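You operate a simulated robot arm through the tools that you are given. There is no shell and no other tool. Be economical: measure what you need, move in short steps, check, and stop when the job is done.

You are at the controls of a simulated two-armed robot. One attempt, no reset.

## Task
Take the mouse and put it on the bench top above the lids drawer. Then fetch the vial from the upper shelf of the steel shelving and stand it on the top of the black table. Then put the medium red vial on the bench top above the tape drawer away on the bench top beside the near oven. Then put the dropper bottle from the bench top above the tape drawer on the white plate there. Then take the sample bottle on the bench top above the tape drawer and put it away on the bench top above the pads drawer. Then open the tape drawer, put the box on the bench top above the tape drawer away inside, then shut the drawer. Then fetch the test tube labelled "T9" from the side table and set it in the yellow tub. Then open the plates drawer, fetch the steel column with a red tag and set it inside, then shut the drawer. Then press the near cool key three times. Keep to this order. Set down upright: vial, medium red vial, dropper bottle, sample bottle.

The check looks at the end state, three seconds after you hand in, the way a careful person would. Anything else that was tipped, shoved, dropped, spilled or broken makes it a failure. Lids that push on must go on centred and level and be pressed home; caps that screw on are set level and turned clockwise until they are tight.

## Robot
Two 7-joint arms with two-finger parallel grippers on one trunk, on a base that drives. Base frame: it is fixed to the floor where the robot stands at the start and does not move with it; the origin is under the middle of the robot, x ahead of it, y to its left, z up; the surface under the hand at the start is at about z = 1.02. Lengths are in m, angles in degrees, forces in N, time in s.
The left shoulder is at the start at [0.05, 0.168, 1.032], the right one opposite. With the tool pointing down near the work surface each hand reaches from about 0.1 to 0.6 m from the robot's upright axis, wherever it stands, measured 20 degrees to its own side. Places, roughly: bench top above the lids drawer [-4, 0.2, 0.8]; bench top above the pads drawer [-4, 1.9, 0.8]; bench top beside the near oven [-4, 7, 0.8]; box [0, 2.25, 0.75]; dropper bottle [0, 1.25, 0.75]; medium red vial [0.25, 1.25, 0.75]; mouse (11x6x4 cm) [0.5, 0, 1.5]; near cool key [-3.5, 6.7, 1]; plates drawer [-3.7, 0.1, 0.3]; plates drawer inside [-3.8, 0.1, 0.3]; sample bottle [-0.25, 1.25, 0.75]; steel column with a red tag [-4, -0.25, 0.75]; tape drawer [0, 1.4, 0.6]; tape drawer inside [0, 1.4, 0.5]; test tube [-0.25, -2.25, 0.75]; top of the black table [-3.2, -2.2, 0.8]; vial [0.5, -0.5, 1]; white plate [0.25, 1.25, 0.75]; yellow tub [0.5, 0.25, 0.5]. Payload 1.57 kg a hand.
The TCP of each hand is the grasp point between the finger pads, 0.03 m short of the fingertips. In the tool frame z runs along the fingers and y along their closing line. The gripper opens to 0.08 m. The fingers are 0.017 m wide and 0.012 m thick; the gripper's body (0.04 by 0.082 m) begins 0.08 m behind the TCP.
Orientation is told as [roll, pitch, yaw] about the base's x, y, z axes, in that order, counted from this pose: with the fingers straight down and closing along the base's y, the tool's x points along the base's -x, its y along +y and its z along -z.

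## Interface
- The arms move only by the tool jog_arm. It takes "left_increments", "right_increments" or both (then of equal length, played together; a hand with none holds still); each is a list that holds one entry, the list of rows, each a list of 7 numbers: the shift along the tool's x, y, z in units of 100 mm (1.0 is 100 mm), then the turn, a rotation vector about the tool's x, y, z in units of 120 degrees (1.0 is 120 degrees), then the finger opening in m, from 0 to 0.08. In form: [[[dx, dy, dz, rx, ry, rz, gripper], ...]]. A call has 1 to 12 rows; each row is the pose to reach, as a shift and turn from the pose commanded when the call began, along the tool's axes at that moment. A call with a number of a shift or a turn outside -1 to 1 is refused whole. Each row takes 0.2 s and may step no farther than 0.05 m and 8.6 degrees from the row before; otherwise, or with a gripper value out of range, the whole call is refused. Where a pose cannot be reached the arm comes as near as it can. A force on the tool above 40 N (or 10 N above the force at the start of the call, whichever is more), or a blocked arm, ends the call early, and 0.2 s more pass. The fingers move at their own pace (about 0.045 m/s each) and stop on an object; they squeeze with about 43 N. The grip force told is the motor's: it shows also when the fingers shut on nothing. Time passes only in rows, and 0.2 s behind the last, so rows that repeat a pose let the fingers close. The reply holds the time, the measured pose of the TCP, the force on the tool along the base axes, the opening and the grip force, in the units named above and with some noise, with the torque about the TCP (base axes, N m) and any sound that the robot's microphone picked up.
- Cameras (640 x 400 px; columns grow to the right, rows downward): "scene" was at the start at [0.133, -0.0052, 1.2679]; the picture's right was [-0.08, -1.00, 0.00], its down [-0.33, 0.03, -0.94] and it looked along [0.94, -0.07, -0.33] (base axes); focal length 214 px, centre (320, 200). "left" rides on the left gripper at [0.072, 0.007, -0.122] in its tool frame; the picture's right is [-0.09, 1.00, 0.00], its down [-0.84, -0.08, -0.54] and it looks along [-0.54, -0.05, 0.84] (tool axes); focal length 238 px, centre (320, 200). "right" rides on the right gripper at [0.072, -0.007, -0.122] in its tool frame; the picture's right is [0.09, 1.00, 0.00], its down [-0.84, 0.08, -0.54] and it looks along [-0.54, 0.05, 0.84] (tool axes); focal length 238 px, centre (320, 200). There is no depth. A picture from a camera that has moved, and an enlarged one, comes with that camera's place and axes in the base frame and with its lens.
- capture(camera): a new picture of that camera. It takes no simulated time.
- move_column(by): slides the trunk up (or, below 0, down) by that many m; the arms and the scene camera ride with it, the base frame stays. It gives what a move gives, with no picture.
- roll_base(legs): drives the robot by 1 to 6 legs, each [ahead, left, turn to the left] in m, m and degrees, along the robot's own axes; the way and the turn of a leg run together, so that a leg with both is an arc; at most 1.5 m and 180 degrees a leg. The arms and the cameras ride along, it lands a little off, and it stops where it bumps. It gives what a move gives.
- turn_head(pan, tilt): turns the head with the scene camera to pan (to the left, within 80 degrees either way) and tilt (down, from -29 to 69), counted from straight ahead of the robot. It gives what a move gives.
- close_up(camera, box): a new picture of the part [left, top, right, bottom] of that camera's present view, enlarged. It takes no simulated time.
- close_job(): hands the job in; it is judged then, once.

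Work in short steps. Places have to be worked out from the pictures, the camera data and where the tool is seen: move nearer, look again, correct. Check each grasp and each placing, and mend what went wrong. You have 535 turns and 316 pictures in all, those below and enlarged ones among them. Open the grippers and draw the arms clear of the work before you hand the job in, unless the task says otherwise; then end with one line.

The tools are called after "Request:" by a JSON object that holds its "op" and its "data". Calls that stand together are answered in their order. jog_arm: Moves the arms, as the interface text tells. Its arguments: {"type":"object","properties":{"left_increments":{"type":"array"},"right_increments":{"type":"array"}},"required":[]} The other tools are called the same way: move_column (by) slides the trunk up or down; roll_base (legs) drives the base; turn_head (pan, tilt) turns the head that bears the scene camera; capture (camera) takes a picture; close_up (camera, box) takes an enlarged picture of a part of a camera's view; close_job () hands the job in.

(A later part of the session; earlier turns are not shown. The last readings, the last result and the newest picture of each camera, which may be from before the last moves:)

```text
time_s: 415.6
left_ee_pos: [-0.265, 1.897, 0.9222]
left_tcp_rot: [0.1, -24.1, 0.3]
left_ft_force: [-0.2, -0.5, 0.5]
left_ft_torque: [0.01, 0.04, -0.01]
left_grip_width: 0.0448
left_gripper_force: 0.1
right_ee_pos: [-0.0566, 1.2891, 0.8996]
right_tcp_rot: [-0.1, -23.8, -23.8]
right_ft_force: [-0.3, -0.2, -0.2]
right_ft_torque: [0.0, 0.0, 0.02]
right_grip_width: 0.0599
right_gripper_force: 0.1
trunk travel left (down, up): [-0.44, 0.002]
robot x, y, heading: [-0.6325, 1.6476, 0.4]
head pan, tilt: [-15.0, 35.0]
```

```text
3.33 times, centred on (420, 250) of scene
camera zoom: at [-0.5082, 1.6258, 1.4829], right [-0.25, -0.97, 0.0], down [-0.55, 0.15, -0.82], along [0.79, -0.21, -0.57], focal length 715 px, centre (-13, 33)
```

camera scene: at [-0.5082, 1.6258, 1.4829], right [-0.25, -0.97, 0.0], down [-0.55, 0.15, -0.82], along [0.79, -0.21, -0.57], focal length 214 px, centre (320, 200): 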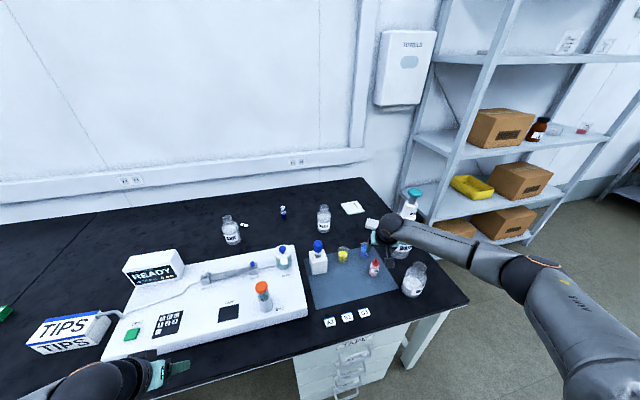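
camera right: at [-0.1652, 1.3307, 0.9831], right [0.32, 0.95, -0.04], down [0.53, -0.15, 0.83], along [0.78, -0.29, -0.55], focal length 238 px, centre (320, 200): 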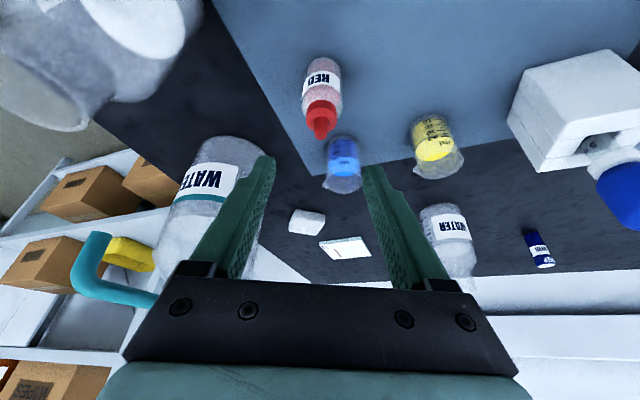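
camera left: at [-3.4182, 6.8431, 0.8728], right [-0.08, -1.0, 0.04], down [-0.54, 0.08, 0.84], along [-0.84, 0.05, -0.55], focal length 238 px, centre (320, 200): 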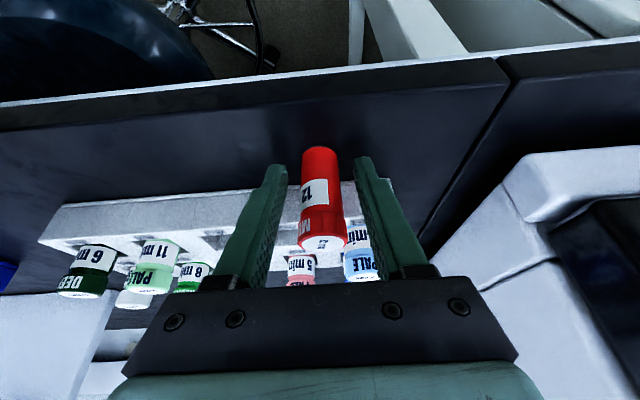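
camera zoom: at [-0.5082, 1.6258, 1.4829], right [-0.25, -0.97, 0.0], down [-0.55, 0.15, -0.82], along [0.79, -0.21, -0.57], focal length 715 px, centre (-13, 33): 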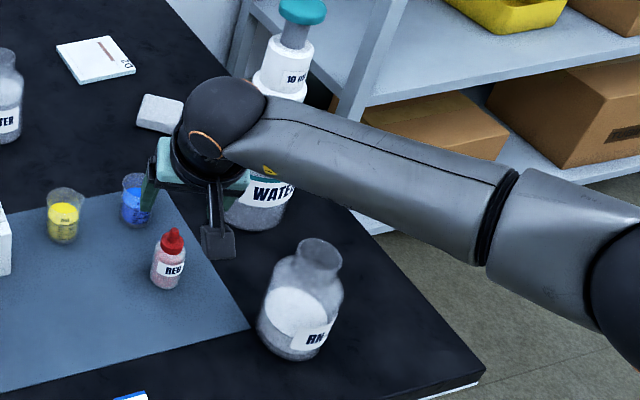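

RN‑7's top (~0.92) stays below and beside the forearm (~0.97+). Descend to grip height.

Request:
{"op": "jog_arm", "data": {"right_increments": [[[0.13, -0.03, 0.22, 0, 0, 0, 0.06], [0.23, -0.04, 0.45, 0, 0, 0, 0.06], [0.33, -0.04, 0.68, 0, 0, 0, 0.06], [0.45, -0.04, 0.97, 0, 0, 0, 0.06], [0.45, -0.04, 0.97, 0, 0, 0, 0.06]]]}}

Request:
{"op": "capture", "data": {"camera": "right"}}

Request:
{"op": "close_up", "data": {"camera": "scene", "box": [340, 190, 500, 310]}}

```text
time_s: 416.8
left_ee_pos: [-0.2654, 1.8971, 0.9234]
left_tcp_rot: [-0.1, -24.1, 0.3]
left_ft_force: [0.6, -0.1, -0.6]
left_ft_torque: [0.0, 0.02, -0.01]
left_grip_width: 0.0449
left_gripper_force: 0.1
right_ee_pos: [-0.0606, 1.2853, 0.7939]
right_tcp_rot: [-0.1, -23.7, -23.6]
right_ft_force: [0.4, -1.1, 0.1]
right_ft_torque: [0.01, 0.0, 0.01]
right_grip_width: 0.0602
right_gripper_force: 0.0
trunk travel left (down, up): [-0.44, 0.002]
robot x, y, heading: [-0.6353, 1.6501, 0.3]
head pan, tilt: [-15.0, 35.0]
```

```text
207 pictures are left
camera right: at [-0.1686, 1.3267, 0.8765], right [0.32, 0.95, -0.04], down [0.53, -0.15, 0.83], along [0.78, -0.29, -0.55], focal length 238 px, centre (320, 200)
```

right: 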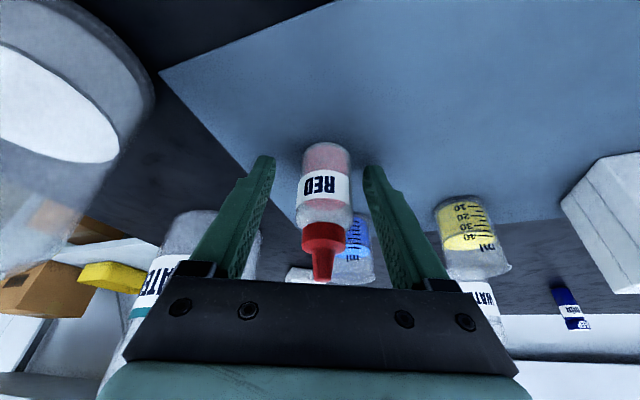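

```text
3.33 times, centred on (420, 250) of scene
camera zoom: at [-0.5083, 1.6257, 1.4829], right [-0.25, -0.97, 0.0], down [-0.55, 0.15, -0.82], along [0.79, -0.21, -0.57], focal length 715 px, centre (-13, 33)
```

zoom: 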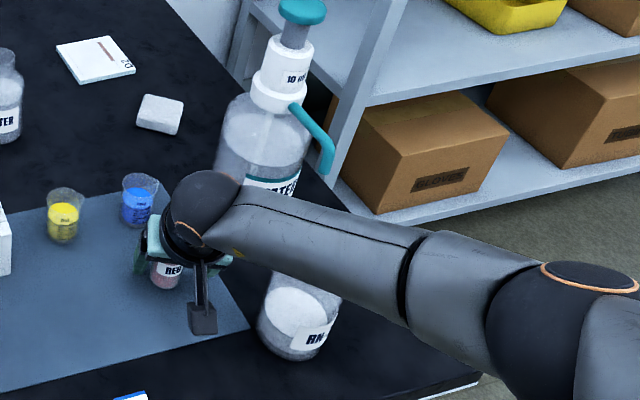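

Centred. Close, then lift.

Request:
{"op": "jog_arm", "data": {"right_increments": [[[0, 0, 0, 0, 0, 0, 0.045], [0, 0, 0, 0, 0, 0, 0.035], [0, 0, 0, 0, 0, 0, 0.025], [0, 0, 0, 0, 0, 0, 0.02], [0, 0, 0, 0, 0, 0, 0.02]]]}}

Request:
{"op": "jog_arm", "data": {"right_increments": [[[-0.04, 0, -0.09, 0, 0, 0, 0.02], [-0.14, 0, -0.32, 0, 0, 0, 0.02], [-0.25, 0, -0.56, 0, 0, 0, 0.02], [-0.4, 0, -0.9, 0, 0, 0, 0.02]]]}}

Request:
{"op": "capture", "data": {"camera": "right"}}

```text
time_s: 418.0
left_ee_pos: [-0.2653, 1.8977, 0.9227]
left_tcp_rot: [0.0, -24.1, 0.3]
left_ft_force: [0.2, -0.2, -0.1]
left_ft_torque: [-0.01, 0.01, 0.02]
left_grip_width: 0.0451
left_gripper_force: 0.1
right_ee_pos: [-0.0608, 1.286, 0.7934]
right_tcp_rot: [0.1, -23.7, -23.6]
right_ft_force: [0.0, 0.7, 0.1]
right_ft_torque: [0.02, 0.0, 0.01]
right_grip_width: 0.0334
right_gripper_force: 39.7
trunk travel left (down, up): [-0.44, 0.002]
robot x, y, heading: [-0.6343, 1.6477, 0.3]
head pan, tilt: [-15.0, 35.0]
```

```text
time_s: 419.0
left_ee_pos: [-0.2651, 1.8971, 0.923]
left_tcp_rot: [0.0, -24.1, 0.4]
left_ft_force: [0.5, 0.0, 0.2]
left_ft_torque: [0.0, -0.05, 0.03]
left_grip_width: 0.0449
left_gripper_force: 0.1
right_ee_pos: [-0.0584, 1.2865, 0.8947]
right_tcp_rot: [-0.1, -23.7, -23.7]
right_ft_force: [-0.2, -0.9, 0.1]
right_ft_torque: [-0.02, -0.02, 0.01]
right_grip_width: 0.0331
right_gripper_force: 41.5
trunk travel left (down, up): [-0.44, 0.002]
robot x, y, heading: [-0.6359, 1.6438, 0.2]
head pan, tilt: [-15.0, 35.0]
```

```text
205 pictures are left
camera right: at [-0.1666, 1.3276, 0.9775], right [0.32, 0.95, -0.04], down [0.53, -0.15, 0.83], along [0.78, -0.29, -0.55], focal length 238 px, centre (320, 200)
```

right: 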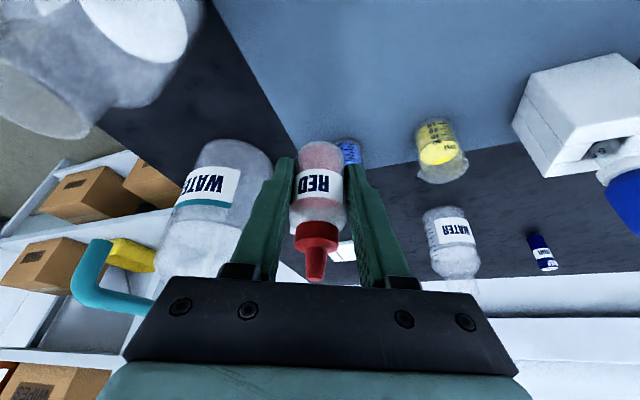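

Held. Lift another 10 cm and back out.

Request:
{"op": "jog_arm", "data": {"right_increments": [[[-0.1, 0, -0.22, 0, 0, 0, 0.02], [-0.2, 0, -0.45, 0, 0, 0, 0.02], [-0.3, 0, -0.68, 0, 0, 0, 0.02], [-0.4, 0, -0.9, 0, 0, 0, 0.02]]]}}

Request:
{"op": "roll_base", "data": {"legs": [[-0.7, 0, 0], [0, -1.2, 0]]}}

Request:
{"op": "turn_head", "data": {"pan": 0, "tilt": 25}}

Request:
{"op": "capture", "data": {"camera": "scene"}}

```text
time_s: 420.0
left_ee_pos: [-0.2657, 1.8957, 0.9216]
left_tcp_rot: [0.0, -24.1, 0.2]
left_ft_force: [0.0, -0.7, -0.3]
left_ft_torque: [-0.01, 0.02, 0.03]
left_grip_width: 0.0448
left_gripper_force: 0.1
right_ee_pos: [-0.0571, 1.2856, 0.9914]
right_tcp_rot: [-0.1, -23.7, -23.6]
right_ft_force: [-0.1, 0.9, 0.3]
right_ft_torque: [-0.02, 0.03, 0.0]
right_grip_width: 0.0335
right_gripper_force: 41.1
trunk travel left (down, up): [-0.44, 0.002]
robot x, y, heading: [-0.6342, 1.6476, 0.3]
head pan, tilt: [-15.0, 35.0]
```

```text
time_s: 434.2
left_ee_pos: [-0.9594, 0.7016, 0.9219]
left_tcp_rot: [0.0, -24.0, 0.6]
left_ft_force: [-0.1, -0.3, -0.5]
left_ft_torque: [-0.01, 0.0, 0.0]
left_grip_width: 0.045
left_gripper_force: 0.0
right_ee_pos: [-0.7491, 0.092, 0.9908]
right_tcp_rot: [-0.1, -23.7, -23.4]
right_ft_force: [0.0, -0.3, -0.3]
right_ft_torque: [0.05, -0.01, -0.03]
right_grip_width: 0.033
right_gripper_force: 41.6
trunk travel left (down, up): [-0.44, 0.002]
robot x, y, heading: [-1.3267, 0.4509, 0.6]
head pan, tilt: [-15.0, 35.0]
```

```text
time_s: 434.9
left_ee_pos: [-0.96, 0.7015, 0.9221]
left_tcp_rot: [-0.1, -24.1, 0.7]
left_ft_force: [-0.2, 0.2, -0.4]
left_ft_torque: [0.03, -0.03, -0.02]
left_grip_width: 0.0446
left_gripper_force: 0.0
right_ee_pos: [-0.7488, 0.092, 0.9918]
right_tcp_rot: [-0.1, -23.6, -23.3]
right_ft_force: [-0.3, 0.7, 0.2]
right_ft_torque: [0.02, -0.02, 0.0]
right_grip_width: 0.0332
right_gripper_force: 41.3
trunk travel left (down, up): [-0.44, 0.002]
robot x, y, heading: [-1.3254, 0.4489, 0.7]
head pan, tilt: [0.0, 25.0]
```

```text
204 pictures are left
camera scene: at [-1.1944, 0.4523, 1.4986], right [0.01, -1.0, 0.0], down [-0.42, 0.0, -0.91], along [0.91, 0.01, -0.42], focal length 214 px, centre (320, 200)
```

scene: 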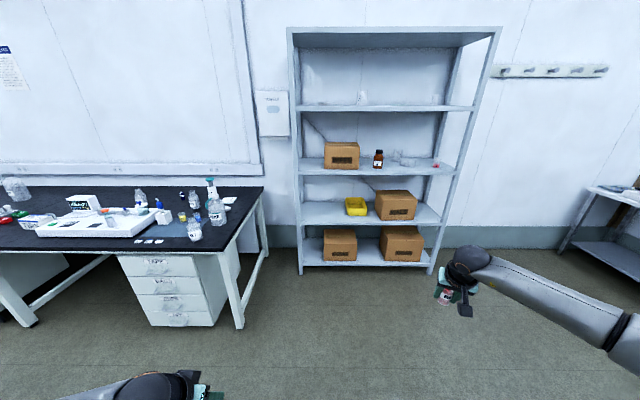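

Held. To place it on the plate I'll come from the bench's end (y<1). First raise the hand above pump-bottle height and go round.

Request:
{"op": "jog_arm", "data": {"right_increments": [[[-0.1, 0, -0.22, 0, 0, 0, 0.02], [-0.2, 0, -0.45, 0, 0, 0, 0.02], [-0.3, 0, -0.68, 0, 0, 0, 0.02], [-0.4, 0, -0.9, 0, 0, 0, 0.02]]]}}

Request:
{"op": "jog_arm", "data": {"right_increments": [[[-0.1, 0, -0.22, 0, 0, 0, 0.02], [-0.2, 0, -0.45, 0, 0, 0, 0.02], [-0.24, 0, -0.55, 0, 0, 0, 0.02]]]}}

Request:
{"op": "roll_base", "data": {"legs": [[0.55, 0, 0], [0, 0, 89.3]]}}

Request:
{"op": "capture", "data": {"camera": "scene"}}

```text
time_s: 435.9
left_ee_pos: [-0.9597, 0.7019, 0.9219]
left_tcp_rot: [0.0, -24.1, 0.7]
left_ft_force: [0.5, -0.3, -1.0]
left_ft_torque: [0.0, 0.0, -0.02]
left_grip_width: 0.0453
left_gripper_force: 0.0
right_ee_pos: [-0.7487, 0.0918, 1.09]
right_tcp_rot: [0.1, -23.6, -23.5]
right_ft_force: [0.6, 1.6, -0.3]
right_ft_torque: [-0.03, 0.01, 0.03]
right_grip_width: 0.0332
right_gripper_force: 41.1
trunk travel left (down, up): [-0.44, 0.002]
robot x, y, heading: [-1.3276, 0.4504, 0.4]
head pan, tilt: [0.0, 25.0]
```

```text
time_s: 436.7
left_ee_pos: [-0.9593, 0.7012, 0.9227]
left_tcp_rot: [0.1, -24.1, 0.7]
left_ft_force: [-0.1, -0.5, -0.5]
left_ft_torque: [-0.02, -0.01, 0.01]
left_grip_width: 0.0451
left_gripper_force: 0.0
right_ee_pos: [-0.7495, 0.0912, 1.1484]
right_tcp_rot: [-0.1, -23.7, -23.4]
right_ft_force: [0.3, -0.3, -1.2]
right_ft_torque: [0.0, -0.01, 0.04]
right_grip_width: 0.0331
right_gripper_force: 41.2
trunk travel left (down, up): [-0.44, 0.002]
robot x, y, heading: [-1.327, 0.4506, 0.5]
head pan, tilt: [0.0, 25.0]
```

```text
time_s: 443.6
left_ee_pos: [-1.0317, 0.8274, 0.9227]
left_tcp_rot: [0.0, -24.1, 89.9]
left_ft_force: [-0.7, 0.3, -0.1]
left_ft_torque: [-0.03, 0.02, 0.01]
left_grip_width: 0.0449
left_gripper_force: 0.1
right_ee_pos: [-0.4185, 1.0295, 1.1488]
right_tcp_rot: [-0.1, -23.7, 65.9]
right_ft_force: [0.6, -0.9, -0.8]
right_ft_torque: [-0.01, 0.03, 0.02]
right_grip_width: 0.0331
right_gripper_force: 41.5
trunk travel left (down, up): [-0.44, 0.002]
robot x, y, heading: [-0.784, 0.4564, 90.0]
head pan, tilt: [0.0, 25.0]
```

```text
203 pictures are left
camera scene: at [-0.7829, 0.5912, 1.4986], right [1.0, 0.0, 0.0], down [0.0, -0.42, -0.91], along [0.0, 0.91, -0.42], focal length 214 px, centre (320, 200)
```

scene: 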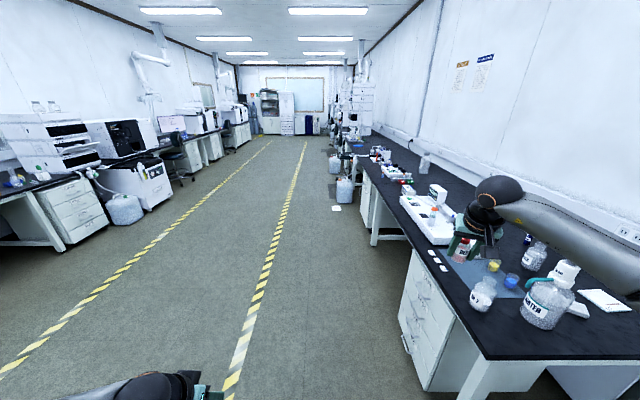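

Shift right most of the way, then look right to check elbow clearance to the shelf.

Request:
{"op": "roll_base", "data": {"legs": [[0.07, 0, 0], [0, -0.64, 0]]}}

Request:
{"op": "turn_head", "data": {"pan": -45, "tilt": 25}}

Request:
{"op": "capture", "data": {"camera": "scene"}}

Request:
{"op": "capture", "data": {"camera": "right"}}

```text
time_s: 450.4
left_ee_pos: [-0.3845, 0.8967, 0.923]
left_tcp_rot: [0.1, -24.2, 89.4]
left_ft_force: [-0.7, 0.5, -0.4]
left_ft_torque: [0.04, -0.02, 0.02]
left_grip_width: 0.0449
left_gripper_force: 0.0
right_ee_pos: [0.2308, 1.0944, 1.1504]
right_tcp_rot: [0.0, -23.8, 65.5]
right_ft_force: [-0.1, 0.2, 0.2]
right_ft_torque: [0.02, 0.01, 0.0]
right_grip_width: 0.033
right_gripper_force: 41.2
trunk travel left (down, up): [-0.44, 0.002]
robot x, y, heading: [-0.1403, 0.5205, 89.4]
head pan, tilt: [0.0, 25.0]
```

```text
time_s: 451.5
left_ee_pos: [-0.3851, 0.8962, 0.922]
left_tcp_rot: [0.0, -24.1, 89.5]
left_ft_force: [0.1, 1.0, -0.3]
left_ft_torque: [0.02, -0.04, -0.02]
left_grip_width: 0.0449
left_gripper_force: 0.1
right_ee_pos: [0.2298, 1.0949, 1.1488]
right_tcp_rot: [-0.1, -23.8, 65.6]
right_ft_force: [0.1, -0.3, -0.1]
right_ft_torque: [0.0, 0.01, 0.01]
right_grip_width: 0.0329
right_gripper_force: 40.8
trunk travel left (down, up): [-0.44, 0.002]
robot x, y, heading: [-0.14, 0.526, 89.7]
head pan, tilt: [-45.0, 25.0]
```

```text
202 pictures are left
camera scene: at [-0.0718, 0.6307, 1.4986], right [0.7, -0.71, 0.0], down [-0.3, -0.3, -0.91], along [0.65, 0.64, -0.42], focal length 214 px, centre (320, 200)
```

scene: 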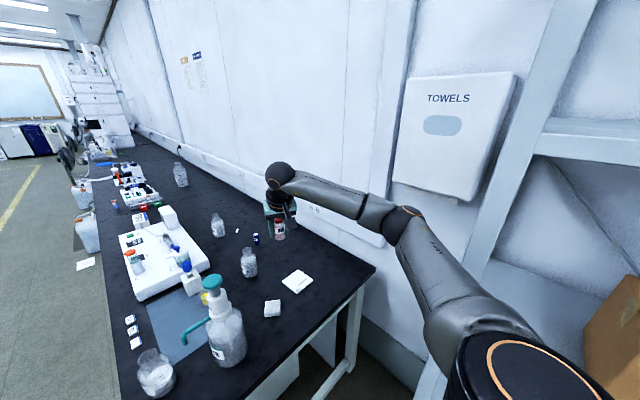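

```text
201 pictures are left
camera right: at [0.1885, 0.9881, 1.2326], right [-0.94, 0.34, -0.04], down [0.16, 0.53, 0.83], along [0.3, 0.78, -0.55], focal length 238 px, centre (320, 200)
```

right: 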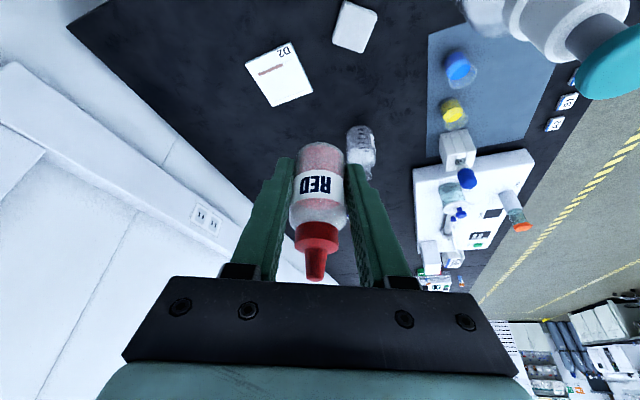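

Plate (label D2) centred at (0.369,1.204). Advance, lower the column, then shift right.

Request:
{"op": "roll_base", "data": {"legs": [[0.11, 0, 0.3]]}}

Request:
{"op": "move_column", "data": {"by": -0.12}}

Request:
{"op": "roll_base", "data": {"legs": [[0, -0.13, 0]]}}

Request:
{"op": "capture", "data": {"camera": "right"}}

Request:
{"op": "capture", "data": {"camera": "scene"}}

```text
time_s: 452.7
left_ee_pos: [-0.3848, 1.0049, 0.922]
left_tcp_rot: [0.0, -23.9, 90.0]
left_ft_force: [-0.7, 1.0, -0.1]
left_ft_torque: [-0.01, 0.03, -0.01]
left_grip_width: 0.0451
left_gripper_force: 0.1
right_ee_pos: [0.2265, 1.2065, 1.1488]
right_tcp_rot: [-0.1, -23.6, 65.9]
right_ft_force: [0.1, 0.1, -0.6]
right_ft_torque: [-0.01, 0.03, -0.05]
right_grip_width: 0.0329
right_gripper_force: 40.7
trunk travel left (down, up): [-0.44, 0.002]
robot x, y, heading: [-0.1394, 0.6352, 89.9]
head pan, tilt: [-45.0, 25.0]
```

```text
time_s: 454.2
left_ee_pos: [-0.3858, 1.004, 0.8018]
left_tcp_rot: [0.0, -24.2, 90.0]
left_ft_force: [0.3, -0.3, 0.3]
left_ft_torque: [-0.02, 0.0, 0.02]
left_grip_width: 0.0452
left_gripper_force: 0.0
right_ee_pos: [0.2287, 1.2077, 1.0292]
right_tcp_rot: [0.0, -23.7, 65.9]
right_ft_force: [0.3, 0.5, -0.9]
right_ft_torque: [-0.01, 0.0, 0.01]
right_grip_width: 0.033
right_gripper_force: 41.3
trunk travel left (down, up): [-0.32, 0.122]
robot x, y, heading: [-0.1381, 0.6355, 89.9]
head pan, tilt: [-45.0, 25.0]
```

```text
time_s: 456.0
left_ee_pos: [-0.253, 1.0058, 0.8023]
left_tcp_rot: [0.0, -24.1, 89.7]
left_ft_force: [-0.3, -0.9, 0.0]
left_ft_torque: [0.0, 0.02, 0.0]
left_grip_width: 0.0448
left_gripper_force: 0.2
right_ee_pos: [0.3593, 1.2057, 1.0289]
right_tcp_rot: [0.0, -23.8, 65.8]
right_ft_force: [-0.4, 0.4, 0.4]
right_ft_torque: [0.0, -0.01, 0.02]
right_grip_width: 0.0332
right_gripper_force: 40.8
trunk travel left (down, up): [-0.32, 0.122]
robot x, y, heading: [-0.0044, 0.6346, 89.5]
head pan, tilt: [-45.0, 25.0]
```

```text
200 pictures are left
camera right: at [0.3188, 1.099, 1.1125], right [-0.94, 0.33, -0.04], down [0.15, 0.53, 0.83], along [0.3, 0.78, -0.55], focal length 238 px, centre (320, 200)
```

right: 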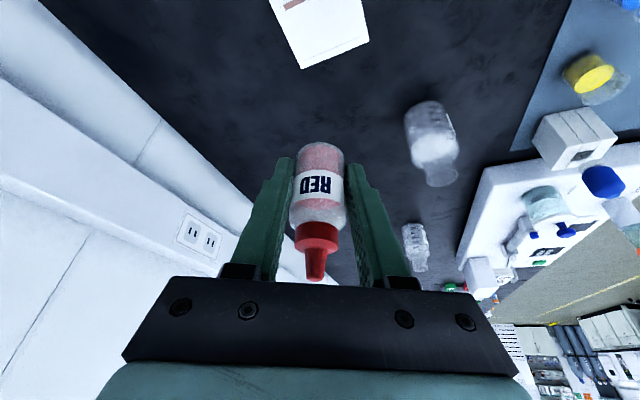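

```text
199 pictures are left
camera scene: at [0.06, 0.7406, 1.3786], right [0.7, -0.71, 0.0], down [-0.3, -0.3, -0.91], along [0.64, 0.64, -0.42], focal length 214 px, centre (320, 200)
```

scene: 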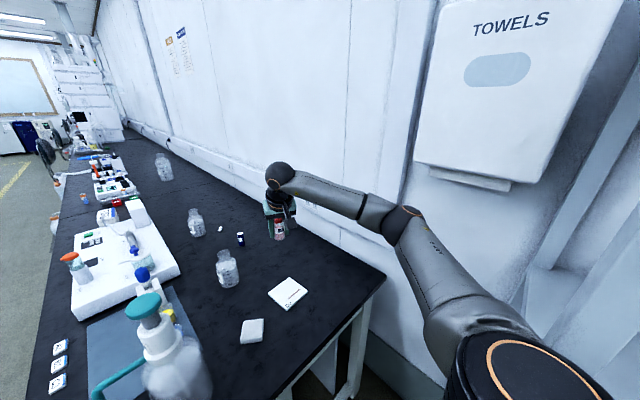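

Raise the left hand (it's hovering near the bench corner) while lowering the right 10 cm over the plate.

Request:
{"op": "jog_arm", "data": {"left_increments": [[[-0.1, 0, -0.22, 0, 0, 0, 0.045], [-0.2, 0, -0.45, 0, 0, 0, 0.045], [-0.3, 0, -0.68, 0, 0, 0, 0.045], [-0.4, 0, -0.9, 0, 0, 0, 0.045]]], "right_increments": [[[0.09, -0.05, 0.22, 0, 0, 0, 0.02], [0.18, -0.1, 0.45, 0, 0, 0, 0.02], [0.27, -0.1, 0.68, 0, 0, 0, 0.02], [0.36, -0.1, 0.93, 0, 0, 0, 0.02]]]}}

Request:
{"op": "capture", "data": {"camera": "right"}}

Request:
{"op": "close_up", "data": {"camera": "scene", "box": [200, 150, 420, 340]}}

```text
time_s: 457.0
left_ee_pos: [-0.2536, 1.0044, 0.9011]
left_tcp_rot: [0.0, -24.1, 89.7]
left_ft_force: [-0.3, 0.6, 0.2]
left_ft_torque: [0.04, 0.01, -0.02]
left_grip_width: 0.045
left_gripper_force: 0.1
right_ee_pos: [0.373, 1.2059, 0.9274]
right_tcp_rot: [0.0, -23.7, 65.8]
right_ft_force: [0.5, -0.6, -0.3]
right_ft_torque: [-0.01, 0.03, 0.02]
right_grip_width: 0.0328
right_gripper_force: 41.0
trunk travel left (down, up): [-0.32, 0.122]
robot x, y, heading: [-0.0053, 0.6371, 89.7]
head pan, tilt: [-45.0, 25.0]
```

```text
198 pictures are left
camera right: at [0.3304, 1.0999, 1.0108], right [-0.94, 0.33, -0.04], down [0.15, 0.53, 0.83], along [0.3, 0.78, -0.55], focal length 238 px, centre (320, 200)
```

right: 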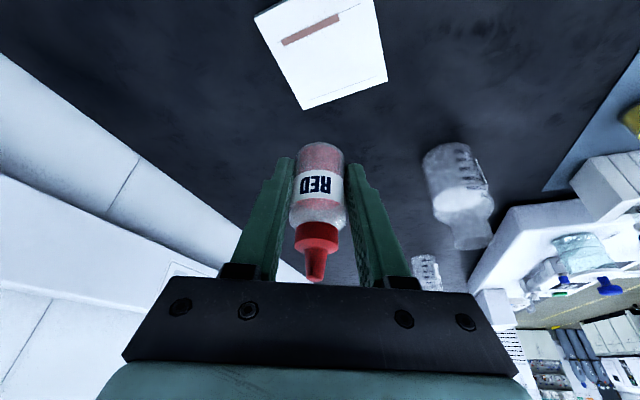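

```text
2.11 times, centred on (310, 245) of scene
camera zoom: at [0.0599, 0.7407, 1.3786], right [0.7, -0.71, 0.0], down [-0.3, -0.3, -0.91], along [0.64, 0.64, -0.42], focal length 452 px, centre (341, 105)
```

zoom: 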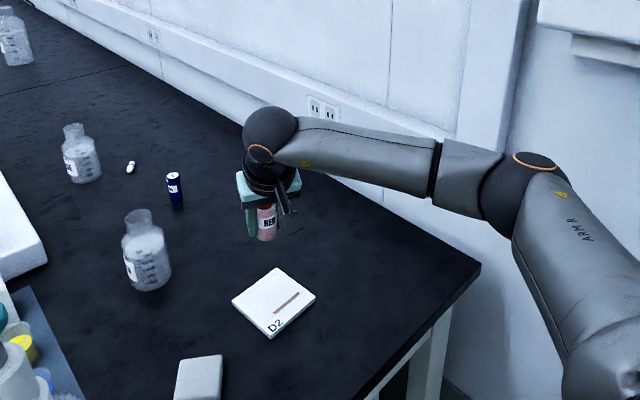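

Aligned over the plate center. Descend 10 cm.

Request:
{"op": "jog_arm", "data": {"right_increments": [[[0.13, 0, 0.2, 0, 0, 0, 0.02], [0.23, 0, 0.43, 0, 0, 0, 0.02], [0.33, 0, 0.65, 0, 0, 0, 0.02], [0.44, 0, 0.9, 0, 0, 0, 0.02]]]}}

Request:
{"op": "capture", "data": {"camera": "right"}}

Request:
{"op": "close_up", "data": {"camera": "scene", "box": [240, 180, 360, 330]}}

```text
time_s: 458.0
left_ee_pos: [-0.2525, 1.0045, 0.9006]
left_tcp_rot: [0.0, -24.1, 89.6]
left_ft_force: [-0.2, 0.5, -0.2]
left_ft_torque: [0.04, 0.02, 0.02]
left_grip_width: 0.0451
left_gripper_force: 0.0
right_ee_pos: [0.3705, 1.2008, 0.8266]
right_tcp_rot: [-0.1, -23.7, 65.8]
right_ft_force: [-0.4, -0.5, -0.4]
right_ft_torque: [0.0, 0.04, 0.0]
right_grip_width: 0.0332
right_gripper_force: 41.2
trunk travel left (down, up): [-0.32, 0.122]
robot x, y, heading: [-0.0081, 0.6318, 89.9]
head pan, tilt: [-45.0, 25.0]
```

```text
196 pictures are left
camera right: at [0.3287, 1.0945, 0.9107], right [-0.94, 0.33, -0.04], down [0.15, 0.53, 0.83], along [0.3, 0.78, -0.55], focal length 238 px, centre (320, 200)
```

right: 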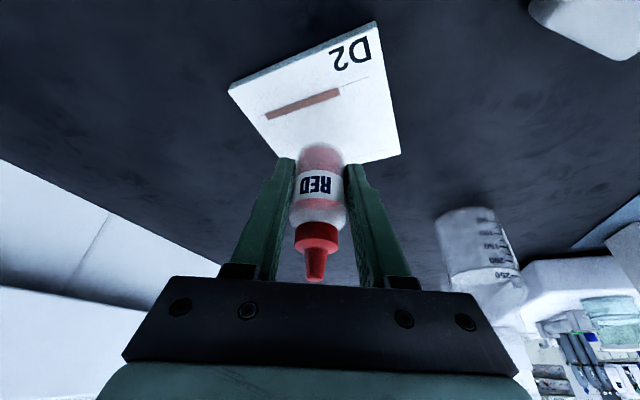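

```text
2.67 times, centred on (300, 255) of scene
camera zoom: at [0.0598, 0.7407, 1.3786], right [0.7, -0.71, 0.0], down [-0.3, -0.3, -0.91], along [0.64, 0.64, -0.42], focal length 572 px, centre (373, 53)
```

zoom: 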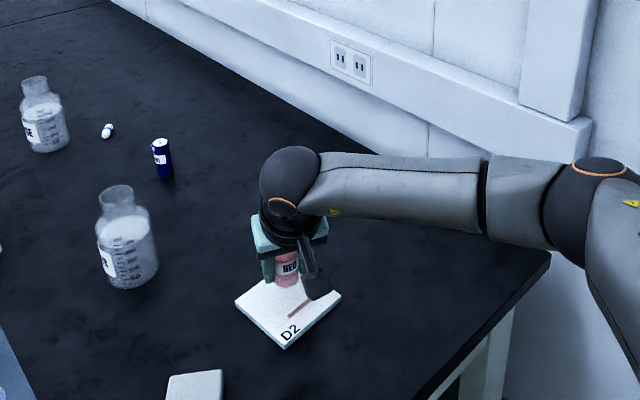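

Centred over the plate; lower slowly to contact.

Request:
{"op": "jog_arm", "data": {"right_increments": [[[0.04, -0.03, 0.09, 0, 0, 0, 0.02], [0.06, -0.03, 0.14, 0, 0, 0, 0.02], [0.06, -0.03, 0.14, 0, 0, 0, 0.02]]]}}

Request:
{"op": "jog_arm", "data": {"right_increments": [[[0.012, 0, 0.027, 0, 0, 0, 0.02], [0.024, 0, 0.055, 0, 0, 0, 0.02], [0.024, 0, 0.055, 0, 0, 0, 0.02]]]}}

```text
time_s: 458.8
left_ee_pos: [-0.2536, 1.004, 0.9008]
left_tcp_rot: [0.1, -24.1, 89.7]
left_ft_force: [0.5, -0.6, -0.6]
left_ft_torque: [-0.01, 0.02, 0.03]
left_grip_width: 0.045
left_gripper_force: 0.1
right_ee_pos: [0.3718, 1.2007, 0.814]
right_tcp_rot: [-0.1, -23.7, 65.8]
right_ft_force: [-0.1, -0.2, -0.8]
right_ft_torque: [0.02, 0.01, 0.02]
right_grip_width: 0.0329
right_gripper_force: 41.3
trunk travel left (down, up): [-0.32, 0.122]
robot x, y, heading: [-0.0059, 0.6375, 89.9]
head pan, tilt: [-45.0, 25.0]
```

```text
time_s: 459.6
left_ee_pos: [-0.252, 1.0049, 0.8996]
left_tcp_rot: [0.1, -24.1, 89.7]
left_ft_force: [-0.8, 0.0, 0.2]
left_ft_torque: [-0.02, -0.01, 0.01]
left_grip_width: 0.045
left_gripper_force: 0.0
right_ee_pos: [0.3715, 1.2002, 0.8088]
right_tcp_rot: [-0.1, -23.7, 65.8]
right_ft_force: [-0.1, 0.4, -0.6]
right_ft_torque: [0.02, -0.03, 0.02]
right_grip_width: 0.0333
right_gripper_force: 41.4
trunk travel left (down, up): [-0.32, 0.122]
robot x, y, heading: [-0.002, 0.6336, 89.8]
head pan, tilt: [-45.0, 25.0]
```

Request:
{"op": "jog_arm", "data": {"right_increments": [[[0.012, 0, 0.027, 0, 0, 0, 0.02], [0.02, 0, 0.046, 0, 0, 0, 0.02], [0.02, 0, 0.046, 0, 0, 0, 0.02]]]}}

Request:
{"op": "jog_arm", "data": {"right_increments": [[[0.008, 0, 0.018, 0, 0, 0, 0.02], [0.012, 0, 0.028, 0, 0, 0, 0.02], [0.012, 0, 0.028, 0, 0, 0, 0.02]]]}}

```text
time_s: 460.4
left_ee_pos: [-0.2544, 1.0044, 0.9002]
left_tcp_rot: [0.0, -24.1, 89.7]
left_ft_force: [-0.4, -0.3, 0.4]
left_ft_torque: [0.02, 0.0, 0.01]
left_grip_width: 0.0449
left_gripper_force: 0.0
right_ee_pos: [0.3728, 1.1997, 0.8031]
right_tcp_rot: [-0.1, -23.7, 65.9]
right_ft_force: [0.0, 0.2, -1.4]
right_ft_torque: [0.0, -0.02, 0.01]
right_grip_width: 0.0331
right_gripper_force: 42.0
trunk travel left (down, up): [-0.32, 0.122]
robot x, y, heading: [-0.0054, 0.631, 90.0]
head pan, tilt: [-45.0, 25.0]
```

```text
time_s: 461.2
left_ee_pos: [-0.2526, 1.0029, 0.9013]
left_tcp_rot: [-0.1, -24.1, 89.7]
left_ft_force: [-0.2, -0.3, -1.0]
left_ft_torque: [0.02, 0.03, -0.02]
left_grip_width: 0.0451
left_gripper_force: 0.0
right_ee_pos: [0.3732, 1.2011, 0.8016]
right_tcp_rot: [0.0, -23.7, 65.7]
right_ft_force: [0.4, -1.3, 6.1]
right_ft_torque: [0.0, -0.03, 0.02]
right_grip_width: 0.0331
right_gripper_force: 41.1
trunk travel left (down, up): [-0.32, 0.122]
robot x, y, heading: [-0.0047, 0.6353, 89.8]
head pan, tilt: [-45.0, 25.0]
```

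Contact (6 N). Release and lift.

Request:
{"op": "jog_arm", "data": {"right_increments": [[[0, 0, 0, 0, 0, 0, 0.035], [0, 0, 0, 0, 0, 0, 0.045], [0, 0, 0, 0, 0, 0, 0.055], [0, 0, 0, 0, 0, 0, 0.06], [0, 0, 0, 0, 0, 0, 0.06]]]}}

Request:
{"op": "jog_arm", "data": {"right_increments": [[[-0.1, 0, -0.22, 0, 0, 0, 0.06], [-0.2, 0, -0.45, 0, 0, 0, 0.06], [-0.3, 0, -0.68, 0, 0, 0, 0.06], [-0.4, 0, -0.9, 0, 0, 0, 0.06]]]}}

Request:
{"op": "capture", "data": {"camera": "right"}}

Request:
{"op": "close_up", "data": {"camera": "scene", "box": [240, 180, 360, 330]}}

```text
time_s: 462.4
left_ee_pos: [-0.2525, 1.004, 0.9004]
left_tcp_rot: [0.1, -24.1, 89.7]
left_ft_force: [-0.7, -0.4, -0.8]
left_ft_torque: [-0.01, 0.02, 0.0]
left_grip_width: 0.0447
left_gripper_force: 0.0
right_ee_pos: [0.3726, 1.2008, 0.799]
right_tcp_rot: [-0.1, -23.6, 65.7]
right_ft_force: [0.5, 0.2, -0.1]
right_ft_torque: [-0.04, -0.02, -0.02]
right_grip_width: 0.0603
right_gripper_force: 0.1
trunk travel left (down, up): [-0.32, 0.122]
robot x, y, heading: [-0.0049, 0.6347, 89.6]
head pan, tilt: [-45.0, 25.0]
```

```text
time_s: 463.4
left_ee_pos: [-0.2533, 1.0032, 0.9016]
left_tcp_rot: [0.0, -24.2, 89.9]
left_ft_force: [-0.5, -0.2, -0.3]
left_ft_torque: [0.0, -0.04, 0.02]
left_grip_width: 0.0451
left_gripper_force: 0.0
right_ee_pos: [0.3725, 1.2013, 0.9006]
right_tcp_rot: [-0.1, -23.6, 65.8]
right_ft_force: [0.4, 0.1, -1.1]
right_ft_torque: [-0.02, 0.01, 0.01]
right_grip_width: 0.06
right_gripper_force: 0.0
trunk travel left (down, up): [-0.32, 0.122]
robot x, y, heading: [-0.0066, 0.6314, 89.5]
head pan, tilt: [-45.0, 25.0]
```

```text
194 pictures are left
camera right: at [0.3307, 1.0949, 0.9834], right [-0.94, 0.33, -0.04], down [0.15, 0.53, 0.83], along [0.3, 0.78, -0.55], focal length 238 px, centre (320, 200)
```

right: 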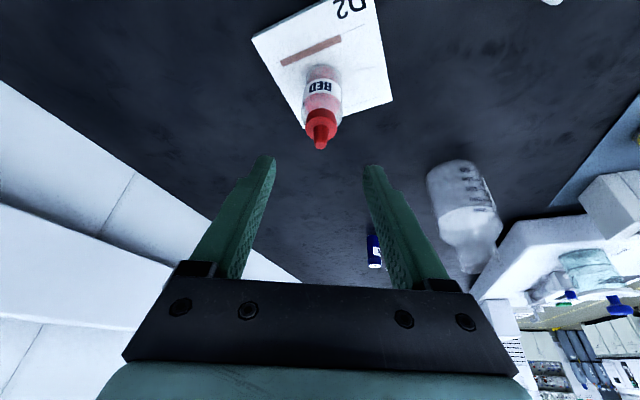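

```text
2.67 times, centred on (300, 255) of scene
camera zoom: at [0.0596, 0.7404, 1.3786], right [0.7, -0.71, 0.0], down [-0.3, -0.3, -0.91], along [0.64, 0.64, -0.42], focal length 572 px, centre (373, 53)
```

zoom: 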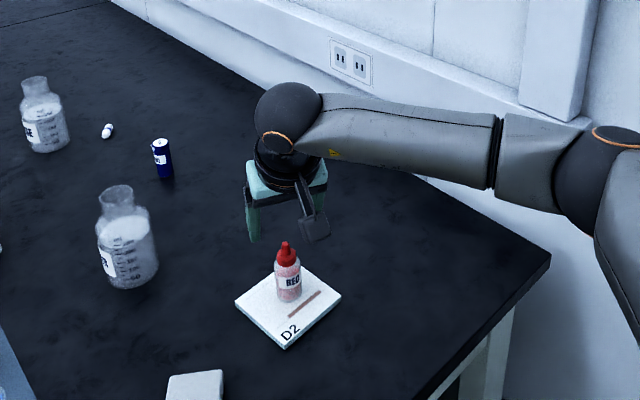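

Dropper bottle stands upright on the plate. Retreat the way I came.

Request:
{"op": "move_column", "data": {"by": 0.12}}

Request:
{"op": "roll_base", "data": {"legs": [[0, 0.14, 0], [-0.35, 0, 0], [0, 0.8, 0]]}}

Request:
{"op": "roll_base", "data": {"legs": [[0, 0, -89.7]]}}

Request:
{"op": "turn_head", "data": {"pan": 10, "tilt": 30}}

Request:
{"op": "capture", "data": {"camera": "scene"}}

```text
time_s: 464.9
left_ee_pos: [-0.2534, 1.0038, 1.0208]
left_tcp_rot: [0.0, -24.1, 89.7]
left_ft_force: [-0.8, 0.4, 0.0]
left_ft_torque: [0.02, 0.03, 0.0]
left_grip_width: 0.0451
left_gripper_force: 0.1
right_ee_pos: [0.3711, 1.2015, 1.0196]
right_tcp_rot: [0.0, -23.7, 65.8]
right_ft_force: [-0.6, 0.2, -0.2]
right_ft_torque: [0.02, 0.01, -0.01]
right_grip_width: 0.0599
right_gripper_force: 0.1
trunk travel left (down, up): [-0.44, 0.002]
robot x, y, heading: [-0.0052, 0.6309, 89.7]
head pan, tilt: [-45.0, 25.0]
```

```text
time_s: 467.9
left_ee_pos: [-0.4008, 0.8209, 1.0199]
left_tcp_rot: [-0.2, -24.0, 90.2]
left_ft_force: [0.3, -0.2, 0.0]
left_ft_torque: [0.0, 0.02, -0.01]
left_grip_width: 0.0451
left_gripper_force: 0.1
right_ee_pos: [0.2101, 1.025, 1.0216]
right_tcp_rot: [0.0, -23.9, 67.4]
right_ft_force: [-0.5, -0.3, 0.9]
right_ft_torque: [-0.01, 0.01, 0.0]
right_grip_width: 0.0599
right_gripper_force: 0.1
trunk travel left (down, up): [-0.44, 0.002]
robot x, y, heading: [-0.1463, 0.4489, 90.4]
head pan, tilt: [-45.0, 25.0]
stopped in leg 2: the robot was blocked; the commanded pose is now the measured one
```

```text
time_s: 468.8
left_ee_pos: [-0.3984, 0.8232, 1.021]
left_tcp_rot: [-0.1, -24.0, 89.8]
left_ft_force: [0.4, 0.7, 1.2]
left_ft_torque: [0.0, -0.02, -0.03]
left_grip_width: 0.045
left_gripper_force: 0.1
right_ee_pos: [0.2101, 1.0249, 1.0203]
right_tcp_rot: [0.2, -23.7, 67.5]
right_ft_force: [0.3, 1.0, 0.3]
right_ft_torque: [-0.01, 0.02, -0.03]
right_grip_width: 0.06
right_gripper_force: 0.1
trunk travel left (down, up): [-0.44, 0.002]
robot x, y, heading: [-0.1456, 0.4488, 89.6]
head pan, tilt: [-45.0, 25.0]
stopped in leg 1: the robot was blocked; the commanded pose is now the measured one
```

```text
time_s: 470.0
left_ee_pos: [-0.3979, 0.8237, 1.0191]
left_tcp_rot: [-0.2, -24.0, 89.8]
left_ft_force: [0.1, -0.5, -0.1]
left_ft_torque: [-0.03, -0.02, 0.05]
left_grip_width: 0.0452
left_gripper_force: 0.1
right_ee_pos: [0.2111, 1.0253, 1.0201]
right_tcp_rot: [0.1, -23.7, 67.3]
right_ft_force: [-0.5, 0.1, -0.4]
right_ft_torque: [0.01, -0.01, 0.0]
right_grip_width: 0.06
right_gripper_force: 0.1
trunk travel left (down, up): [-0.44, 0.002]
robot x, y, heading: [-0.1505, 0.4496, 89.4]
head pan, tilt: [10.0, 30.0]
```

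```text
192 pictures are left
camera scene: at [-0.1668, 0.5872, 1.4901], right [0.99, 0.17, 0.0], down [0.09, -0.5, -0.86], along [-0.14, 0.85, -0.5], focal length 214 px, centre (320, 200)
```

scene: 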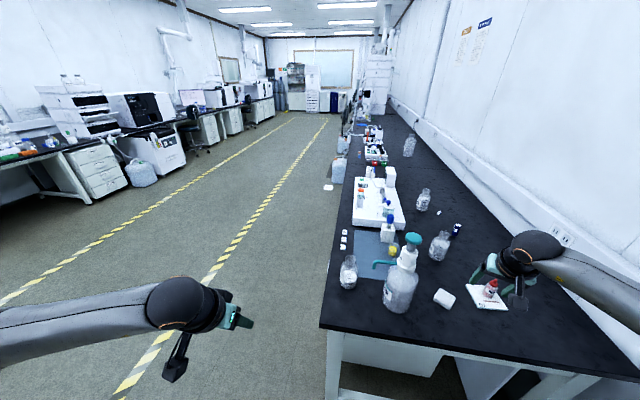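

Something on the right (elbow vs. shelf post) blocks backing. Look to the right.

Request:
{"op": "turn_head", "data": {"pan": -70, "tilt": 30}}

Request:
{"op": "capture", "data": {"camera": "scene"}}

```text
time_s: 471.5
left_ee_pos: [-0.397, 0.825, 1.0186]
left_tcp_rot: [-0.2, -23.9, 89.6]
left_ft_force: [0.2, 0.3, 0.2]
left_ft_torque: [-0.01, -0.01, -0.01]
left_grip_width: 0.0449
left_gripper_force: 0.1
right_ee_pos: [0.212, 1.0267, 1.019]
right_tcp_rot: [0.1, -23.7, 67.3]
right_ft_force: [-0.2, 0.6, -0.7]
right_ft_torque: [0.01, 0.01, 0.01]
right_grip_width: 0.06
right_gripper_force: 0.0
trunk travel left (down, up): [-0.44, 0.002]
robot x, y, heading: [-0.1494, 0.4508, 89.3]
head pan, tilt: [-70.0, 30.0]
```

```text
191 pictures are left
camera scene: at [-0.0666, 0.5286, 1.4906], right [0.34, -0.94, 0.0], down [-0.47, -0.17, -0.87], along [0.82, 0.29, -0.5], focal length 214 px, centre (320, 200)
```

scene: 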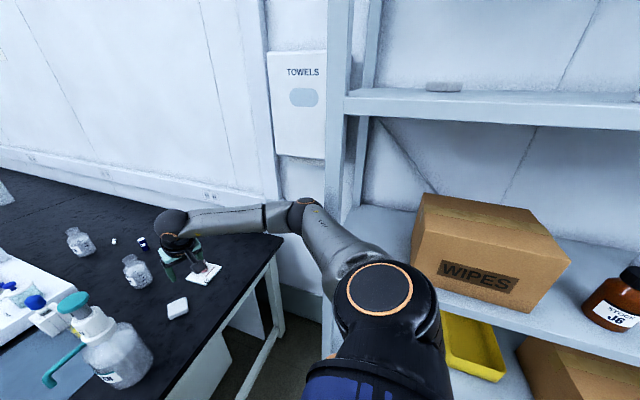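

Upper arm/elbow rests against the post. Move left 7 cm to free it, then raise the hand.

Request:
{"op": "roll_base", "data": {"legs": [[0.03, 0.07, 0]]}}

Request:
{"op": "jog_arm", "data": {"right_increments": [[[-0.1, 0, -0.22, 0, 0, 0, 0.06], [-0.2, 0, -0.45, 0, 0, 0, 0.06], [-0.3, 0, -0.68, 0, 0, 0, 0.06], [-0.4, 0, -0.9, 0, 0, 0, 0.06]]]}}

Request:
{"op": "jog_arm", "data": {"right_increments": [[[-0.1, 0, -0.22, 0, 0, 0, 0.06], [-0.16, 0, -0.36, 0, 0, 0, 0.06]]]}}

Request:
{"op": "capture", "data": {"camera": "scene"}}

```text
time_s: 472.8
left_ee_pos: [-0.4633, 0.8546, 1.0204]
left_tcp_rot: [0.0, -24.1, 89.5]
left_ft_force: [-0.4, -0.9, -0.3]
left_ft_torque: [0.0, 0.02, 0.03]
left_grip_width: 0.0452
left_gripper_force: 0.1
right_ee_pos: [0.1462, 1.0534, 1.0195]
right_tcp_rot: [0.4, -23.8, 67.0]
right_ft_force: [-0.4, -0.6, 0.8]
right_ft_torque: [-0.01, -0.02, 0.01]
right_grip_width: 0.0602
right_gripper_force: 0.0
trunk travel left (down, up): [-0.44, 0.002]
robot x, y, heading: [-0.2165, 0.4801, 89.5]
head pan, tilt: [-70.0, 30.0]
```

```text
time_s: 473.8
left_ee_pos: [-0.4626, 0.8537, 1.0209]
left_tcp_rot: [-0.1, -24.1, 89.5]
left_ft_force: [-0.5, -0.2, 0.2]
left_ft_torque: [0.01, -0.02, -0.01]
left_grip_width: 0.045
left_gripper_force: 0.1
right_ee_pos: [0.1475, 1.0542, 1.1208]
right_tcp_rot: [0.4, -23.9, 67.1]
right_ft_force: [-0.3, 1.3, -0.4]
right_ft_torque: [0.01, -0.01, -0.01]
right_grip_width: 0.0599
right_gripper_force: 0.1
trunk travel left (down, up): [-0.44, 0.002]
robot x, y, heading: [-0.2163, 0.4834, 89.7]
head pan, tilt: [-70.0, 30.0]
```

```text
time_s: 474.4
left_ee_pos: [-0.4634, 0.8539, 1.0211]
left_tcp_rot: [0.0, -24.1, 89.6]
left_ft_force: [1.1, 0.4, -0.8]
left_ft_torque: [-0.02, 0.03, 0.01]
left_grip_width: 0.0451
left_gripper_force: 0.0
right_ee_pos: [0.1488, 1.0543, 1.1596]
right_tcp_rot: [0.4, -23.7, 67.0]
right_ft_force: [0.5, -0.6, 0.1]
right_ft_torque: [0.0, 0.04, -0.01]
right_grip_width: 0.0598
right_gripper_force: 0.1
trunk travel left (down, up): [-0.44, 0.002]
robot x, y, heading: [-0.2147, 0.4824, 89.7]
head pan, tilt: [-70.0, 30.0]
```

```text
190 pictures are left
camera scene: at [-0.1308, 0.555, 1.4906], right [0.33, -0.94, 0.0], down [-0.47, -0.17, -0.87], along [0.82, 0.29, -0.5], focal length 214 px, centre (320, 200)
```

scene: 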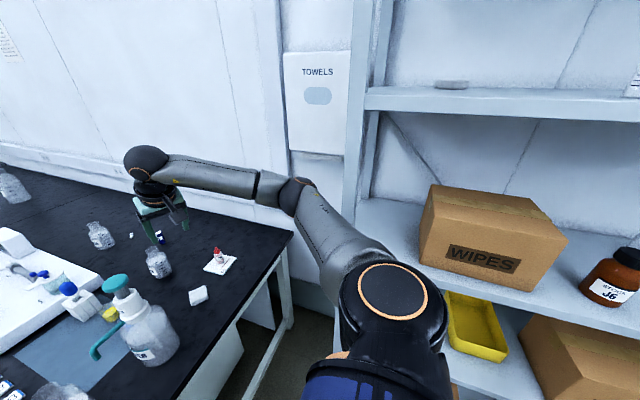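

Clear now. Move left off the bench end, then turn to face the bench.

Request:
{"op": "roll_base", "data": {"legs": [[0, 0.5, 0], [0, 0.45, 0], [0.45, 0, 0], [0, 0, -89.7]]}}

Request:
{"op": "turn_head", "data": {"pan": 10, "tilt": 30}}

Request:
{"op": "capture", "data": {"camera": "scene"}}

```text
time_s: 489.4
left_ee_pos: [-0.7835, 1.1932, 1.0213]
left_tcp_rot: [0.1, -24.1, 0.1]
left_ft_force: [-0.4, -0.3, -0.1]
left_ft_torque: [-0.02, -0.01, 0.02]
left_grip_width: 0.0452
left_gripper_force: 0.1
right_ee_pos: [-0.5753, 0.5847, 1.1589]
right_tcp_rot: [0.4, -23.9, -22.3]
right_ft_force: [0.3, 0.6, -0.8]
right_ft_torque: [0.0, 0.0, -0.03]
right_grip_width: 0.0599
right_gripper_force: 0.1
trunk travel left (down, up): [-0.44, 0.002]
robot x, y, heading: [-1.1505, 0.9396, -0.1]
head pan, tilt: [-70.0, 30.0]
```

```text
time_s: 490.9
left_ee_pos: [-0.7841, 1.1945, 1.0208]
left_tcp_rot: [-0.1, -24.2, 0.2]
left_ft_force: [0.2, -0.1, 0.4]
left_ft_torque: [-0.02, -0.02, 0.01]
left_grip_width: 0.0452
left_gripper_force: 0.0
right_ee_pos: [-0.5771, 0.5852, 1.1587]
right_tcp_rot: [0.3, -23.7, -22.4]
right_ft_force: [-0.4, -0.6, 0.1]
right_ft_torque: [0.0, -0.05, 0.01]
right_grip_width: 0.0598
right_gripper_force: 0.0
trunk travel left (down, up): [-0.44, 0.002]
robot x, y, heading: [-1.1522, 0.9392, 0.1]
head pan, tilt: [10.0, 30.0]
```

```text
189 pictures are left
camera scene: at [-1.0228, 0.9608, 1.4906], right [0.18, -0.98, 0.0], down [-0.49, -0.09, -0.87], along [0.85, 0.15, -0.5], focal length 214 px, centre (320, 200)
```

scene: 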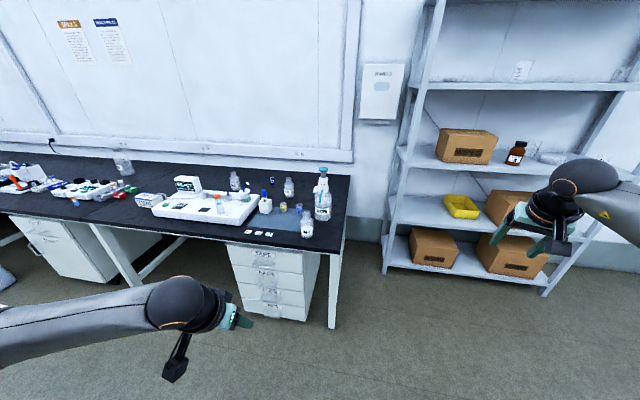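

Extend the left hand 10 cm and drive to hover over RN‑7.

Request:
{"op": "jog_arm", "data": {"left_increments": [[[-0.23, 0, 0.1, 0, 0, 0, 0.07], [-0.46, 0, 0.2, 0, 0, 0, 0.07], [-0.69, 0, 0.3, 0, 0, 0, 0.07], [-0.91, 0, 0.4, 0, 0, 0, 0.07]]]}}

Request:
{"op": "roll_base", "data": {"legs": [[0.48, 0, 0]]}}

Request:
{"op": "capture", "data": {"camera": "left"}}

Request:
{"op": "capture", "data": {"camera": "scene"}}

```text
time_s: 491.9
left_ee_pos: [-0.6861, 1.1942, 1.022]
left_tcp_rot: [-0.1, -24.1, 0.2]
left_ft_force: [-0.4, -0.4, -0.2]
left_ft_torque: [0.02, -0.02, 0.0]
left_grip_width: 0.0702
left_gripper_force: 0.1
right_ee_pos: [-0.5757, 0.5852, 1.1593]
right_tcp_rot: [0.4, -23.7, -22.3]
right_ft_force: [-0.4, -0.1, -0.5]
right_ft_torque: [0.0, 0.02, -0.02]
right_grip_width: 0.06
right_gripper_force: 0.0
trunk travel left (down, up): [-0.44, 0.002]
robot x, y, heading: [-1.1544, 0.942, -0.0]
head pan, tilt: [10.0, 30.0]
```

```text
time_s: 494.8
left_ee_pos: [-0.2027, 1.1963, 1.0209]
left_tcp_rot: [0.0, -24.1, 0.1]
left_ft_force: [1.1, -0.6, -0.3]
left_ft_torque: [0.0, -0.01, -0.02]
left_grip_width: 0.07
left_gripper_force: 0.1
right_ee_pos: [-0.0921, 0.5864, 1.1585]
right_tcp_rot: [0.4, -23.7, -22.3]
right_ft_force: [0.5, -0.5, 0.1]
right_ft_torque: [0.0, 0.0, 0.02]
right_grip_width: 0.0601
right_gripper_force: 0.0
trunk travel left (down, up): [-0.44, 0.002]
robot x, y, heading: [-0.673, 0.9481, 0.4]
head pan, tilt: [10.0, 30.0]
```

```text
188 pictures are left
camera left: at [-0.3183, 1.2019, 1.1028], right [0.08, 1.0, 0.04], down [0.54, -0.08, 0.84], along [0.84, -0.05, -0.55], focal length 238 px, centre (320, 200)
```

left: 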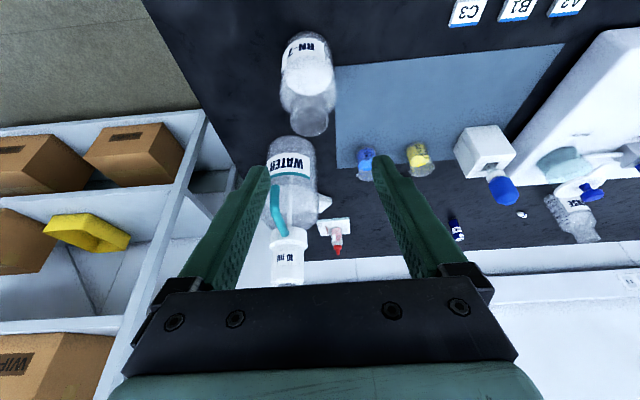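

```text
187 pictures are left
camera scene: at [-0.54, 0.9628, 1.4906], right [0.18, -0.98, 0.0], down [-0.49, -0.09, -0.87], along [0.85, 0.15, -0.5], focal length 214 px, centre (320, 200)
```

scene: 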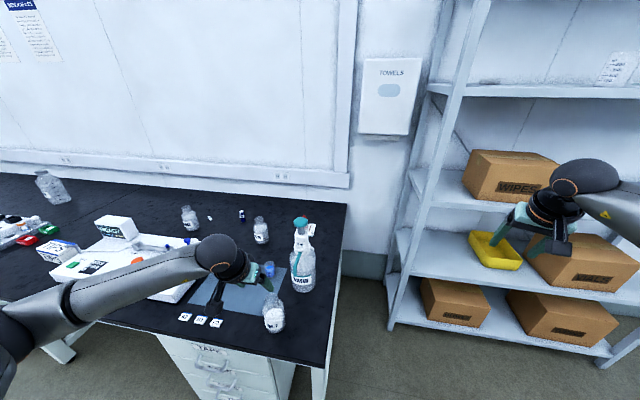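

RN‑7's axis is (−0.167,1.185), rim z≈0.918, neck from 0.876. Align above and descend to the neck.

Request:
{"op": "jog_arm", "data": {"left_increments": [[[-0.17, -0.06, 0.073, 0, 0, 0, 0.065], [-0.33, -0.11, 0.146, 0, 0, 0, 0.065], [-0.21, -0.11, 0.42, 0, 0, 0, 0.065], [-0.09, -0.11, 0.69, 0, 0, 0, 0.065], [-0.09, -0.11, 0.69, 0, 0, 0, 0.065]]]}}

Request:
{"op": "capture", "data": {"camera": "left"}}

```text
time_s: 496.0
left_ee_pos: [-0.1688, 1.1859, 0.9615]
left_tcp_rot: [0.0, -24.2, 0.2]
left_ft_force: [0.1, -0.9, -0.6]
left_ft_torque: [0.01, -0.03, 0.0]
left_grip_width: 0.0652
left_gripper_force: 0.0
right_ee_pos: [-0.0945, 0.5862, 1.16]
right_tcp_rot: [0.5, -23.8, -22.3]
right_ft_force: [-0.8, 0.2, -0.8]
right_ft_torque: [0.01, 0.0, 0.06]
right_grip_width: 0.0599
right_gripper_force: 0.1
trunk travel left (down, up): [-0.44, 0.002]
robot x, y, heading: [-0.6689, 0.9381, 0.2]
head pan, tilt: [10.0, 30.0]
```

```text
186 pictures are left
camera left: at [-0.2835, 1.1914, 1.0426], right [0.08, 1.0, 0.04], down [0.54, -0.08, 0.84], along [0.84, -0.05, -0.55], focal length 238 px, centre (320, 200)
```

left: 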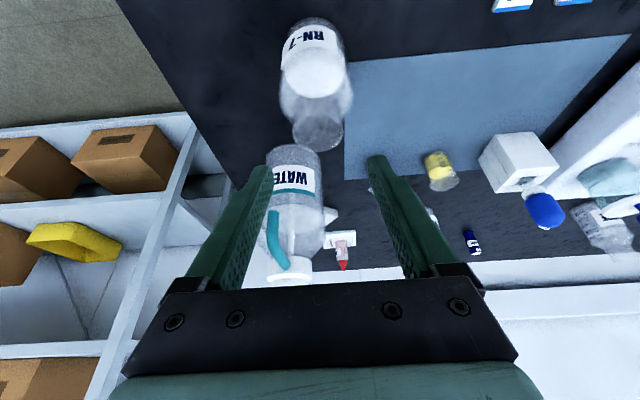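

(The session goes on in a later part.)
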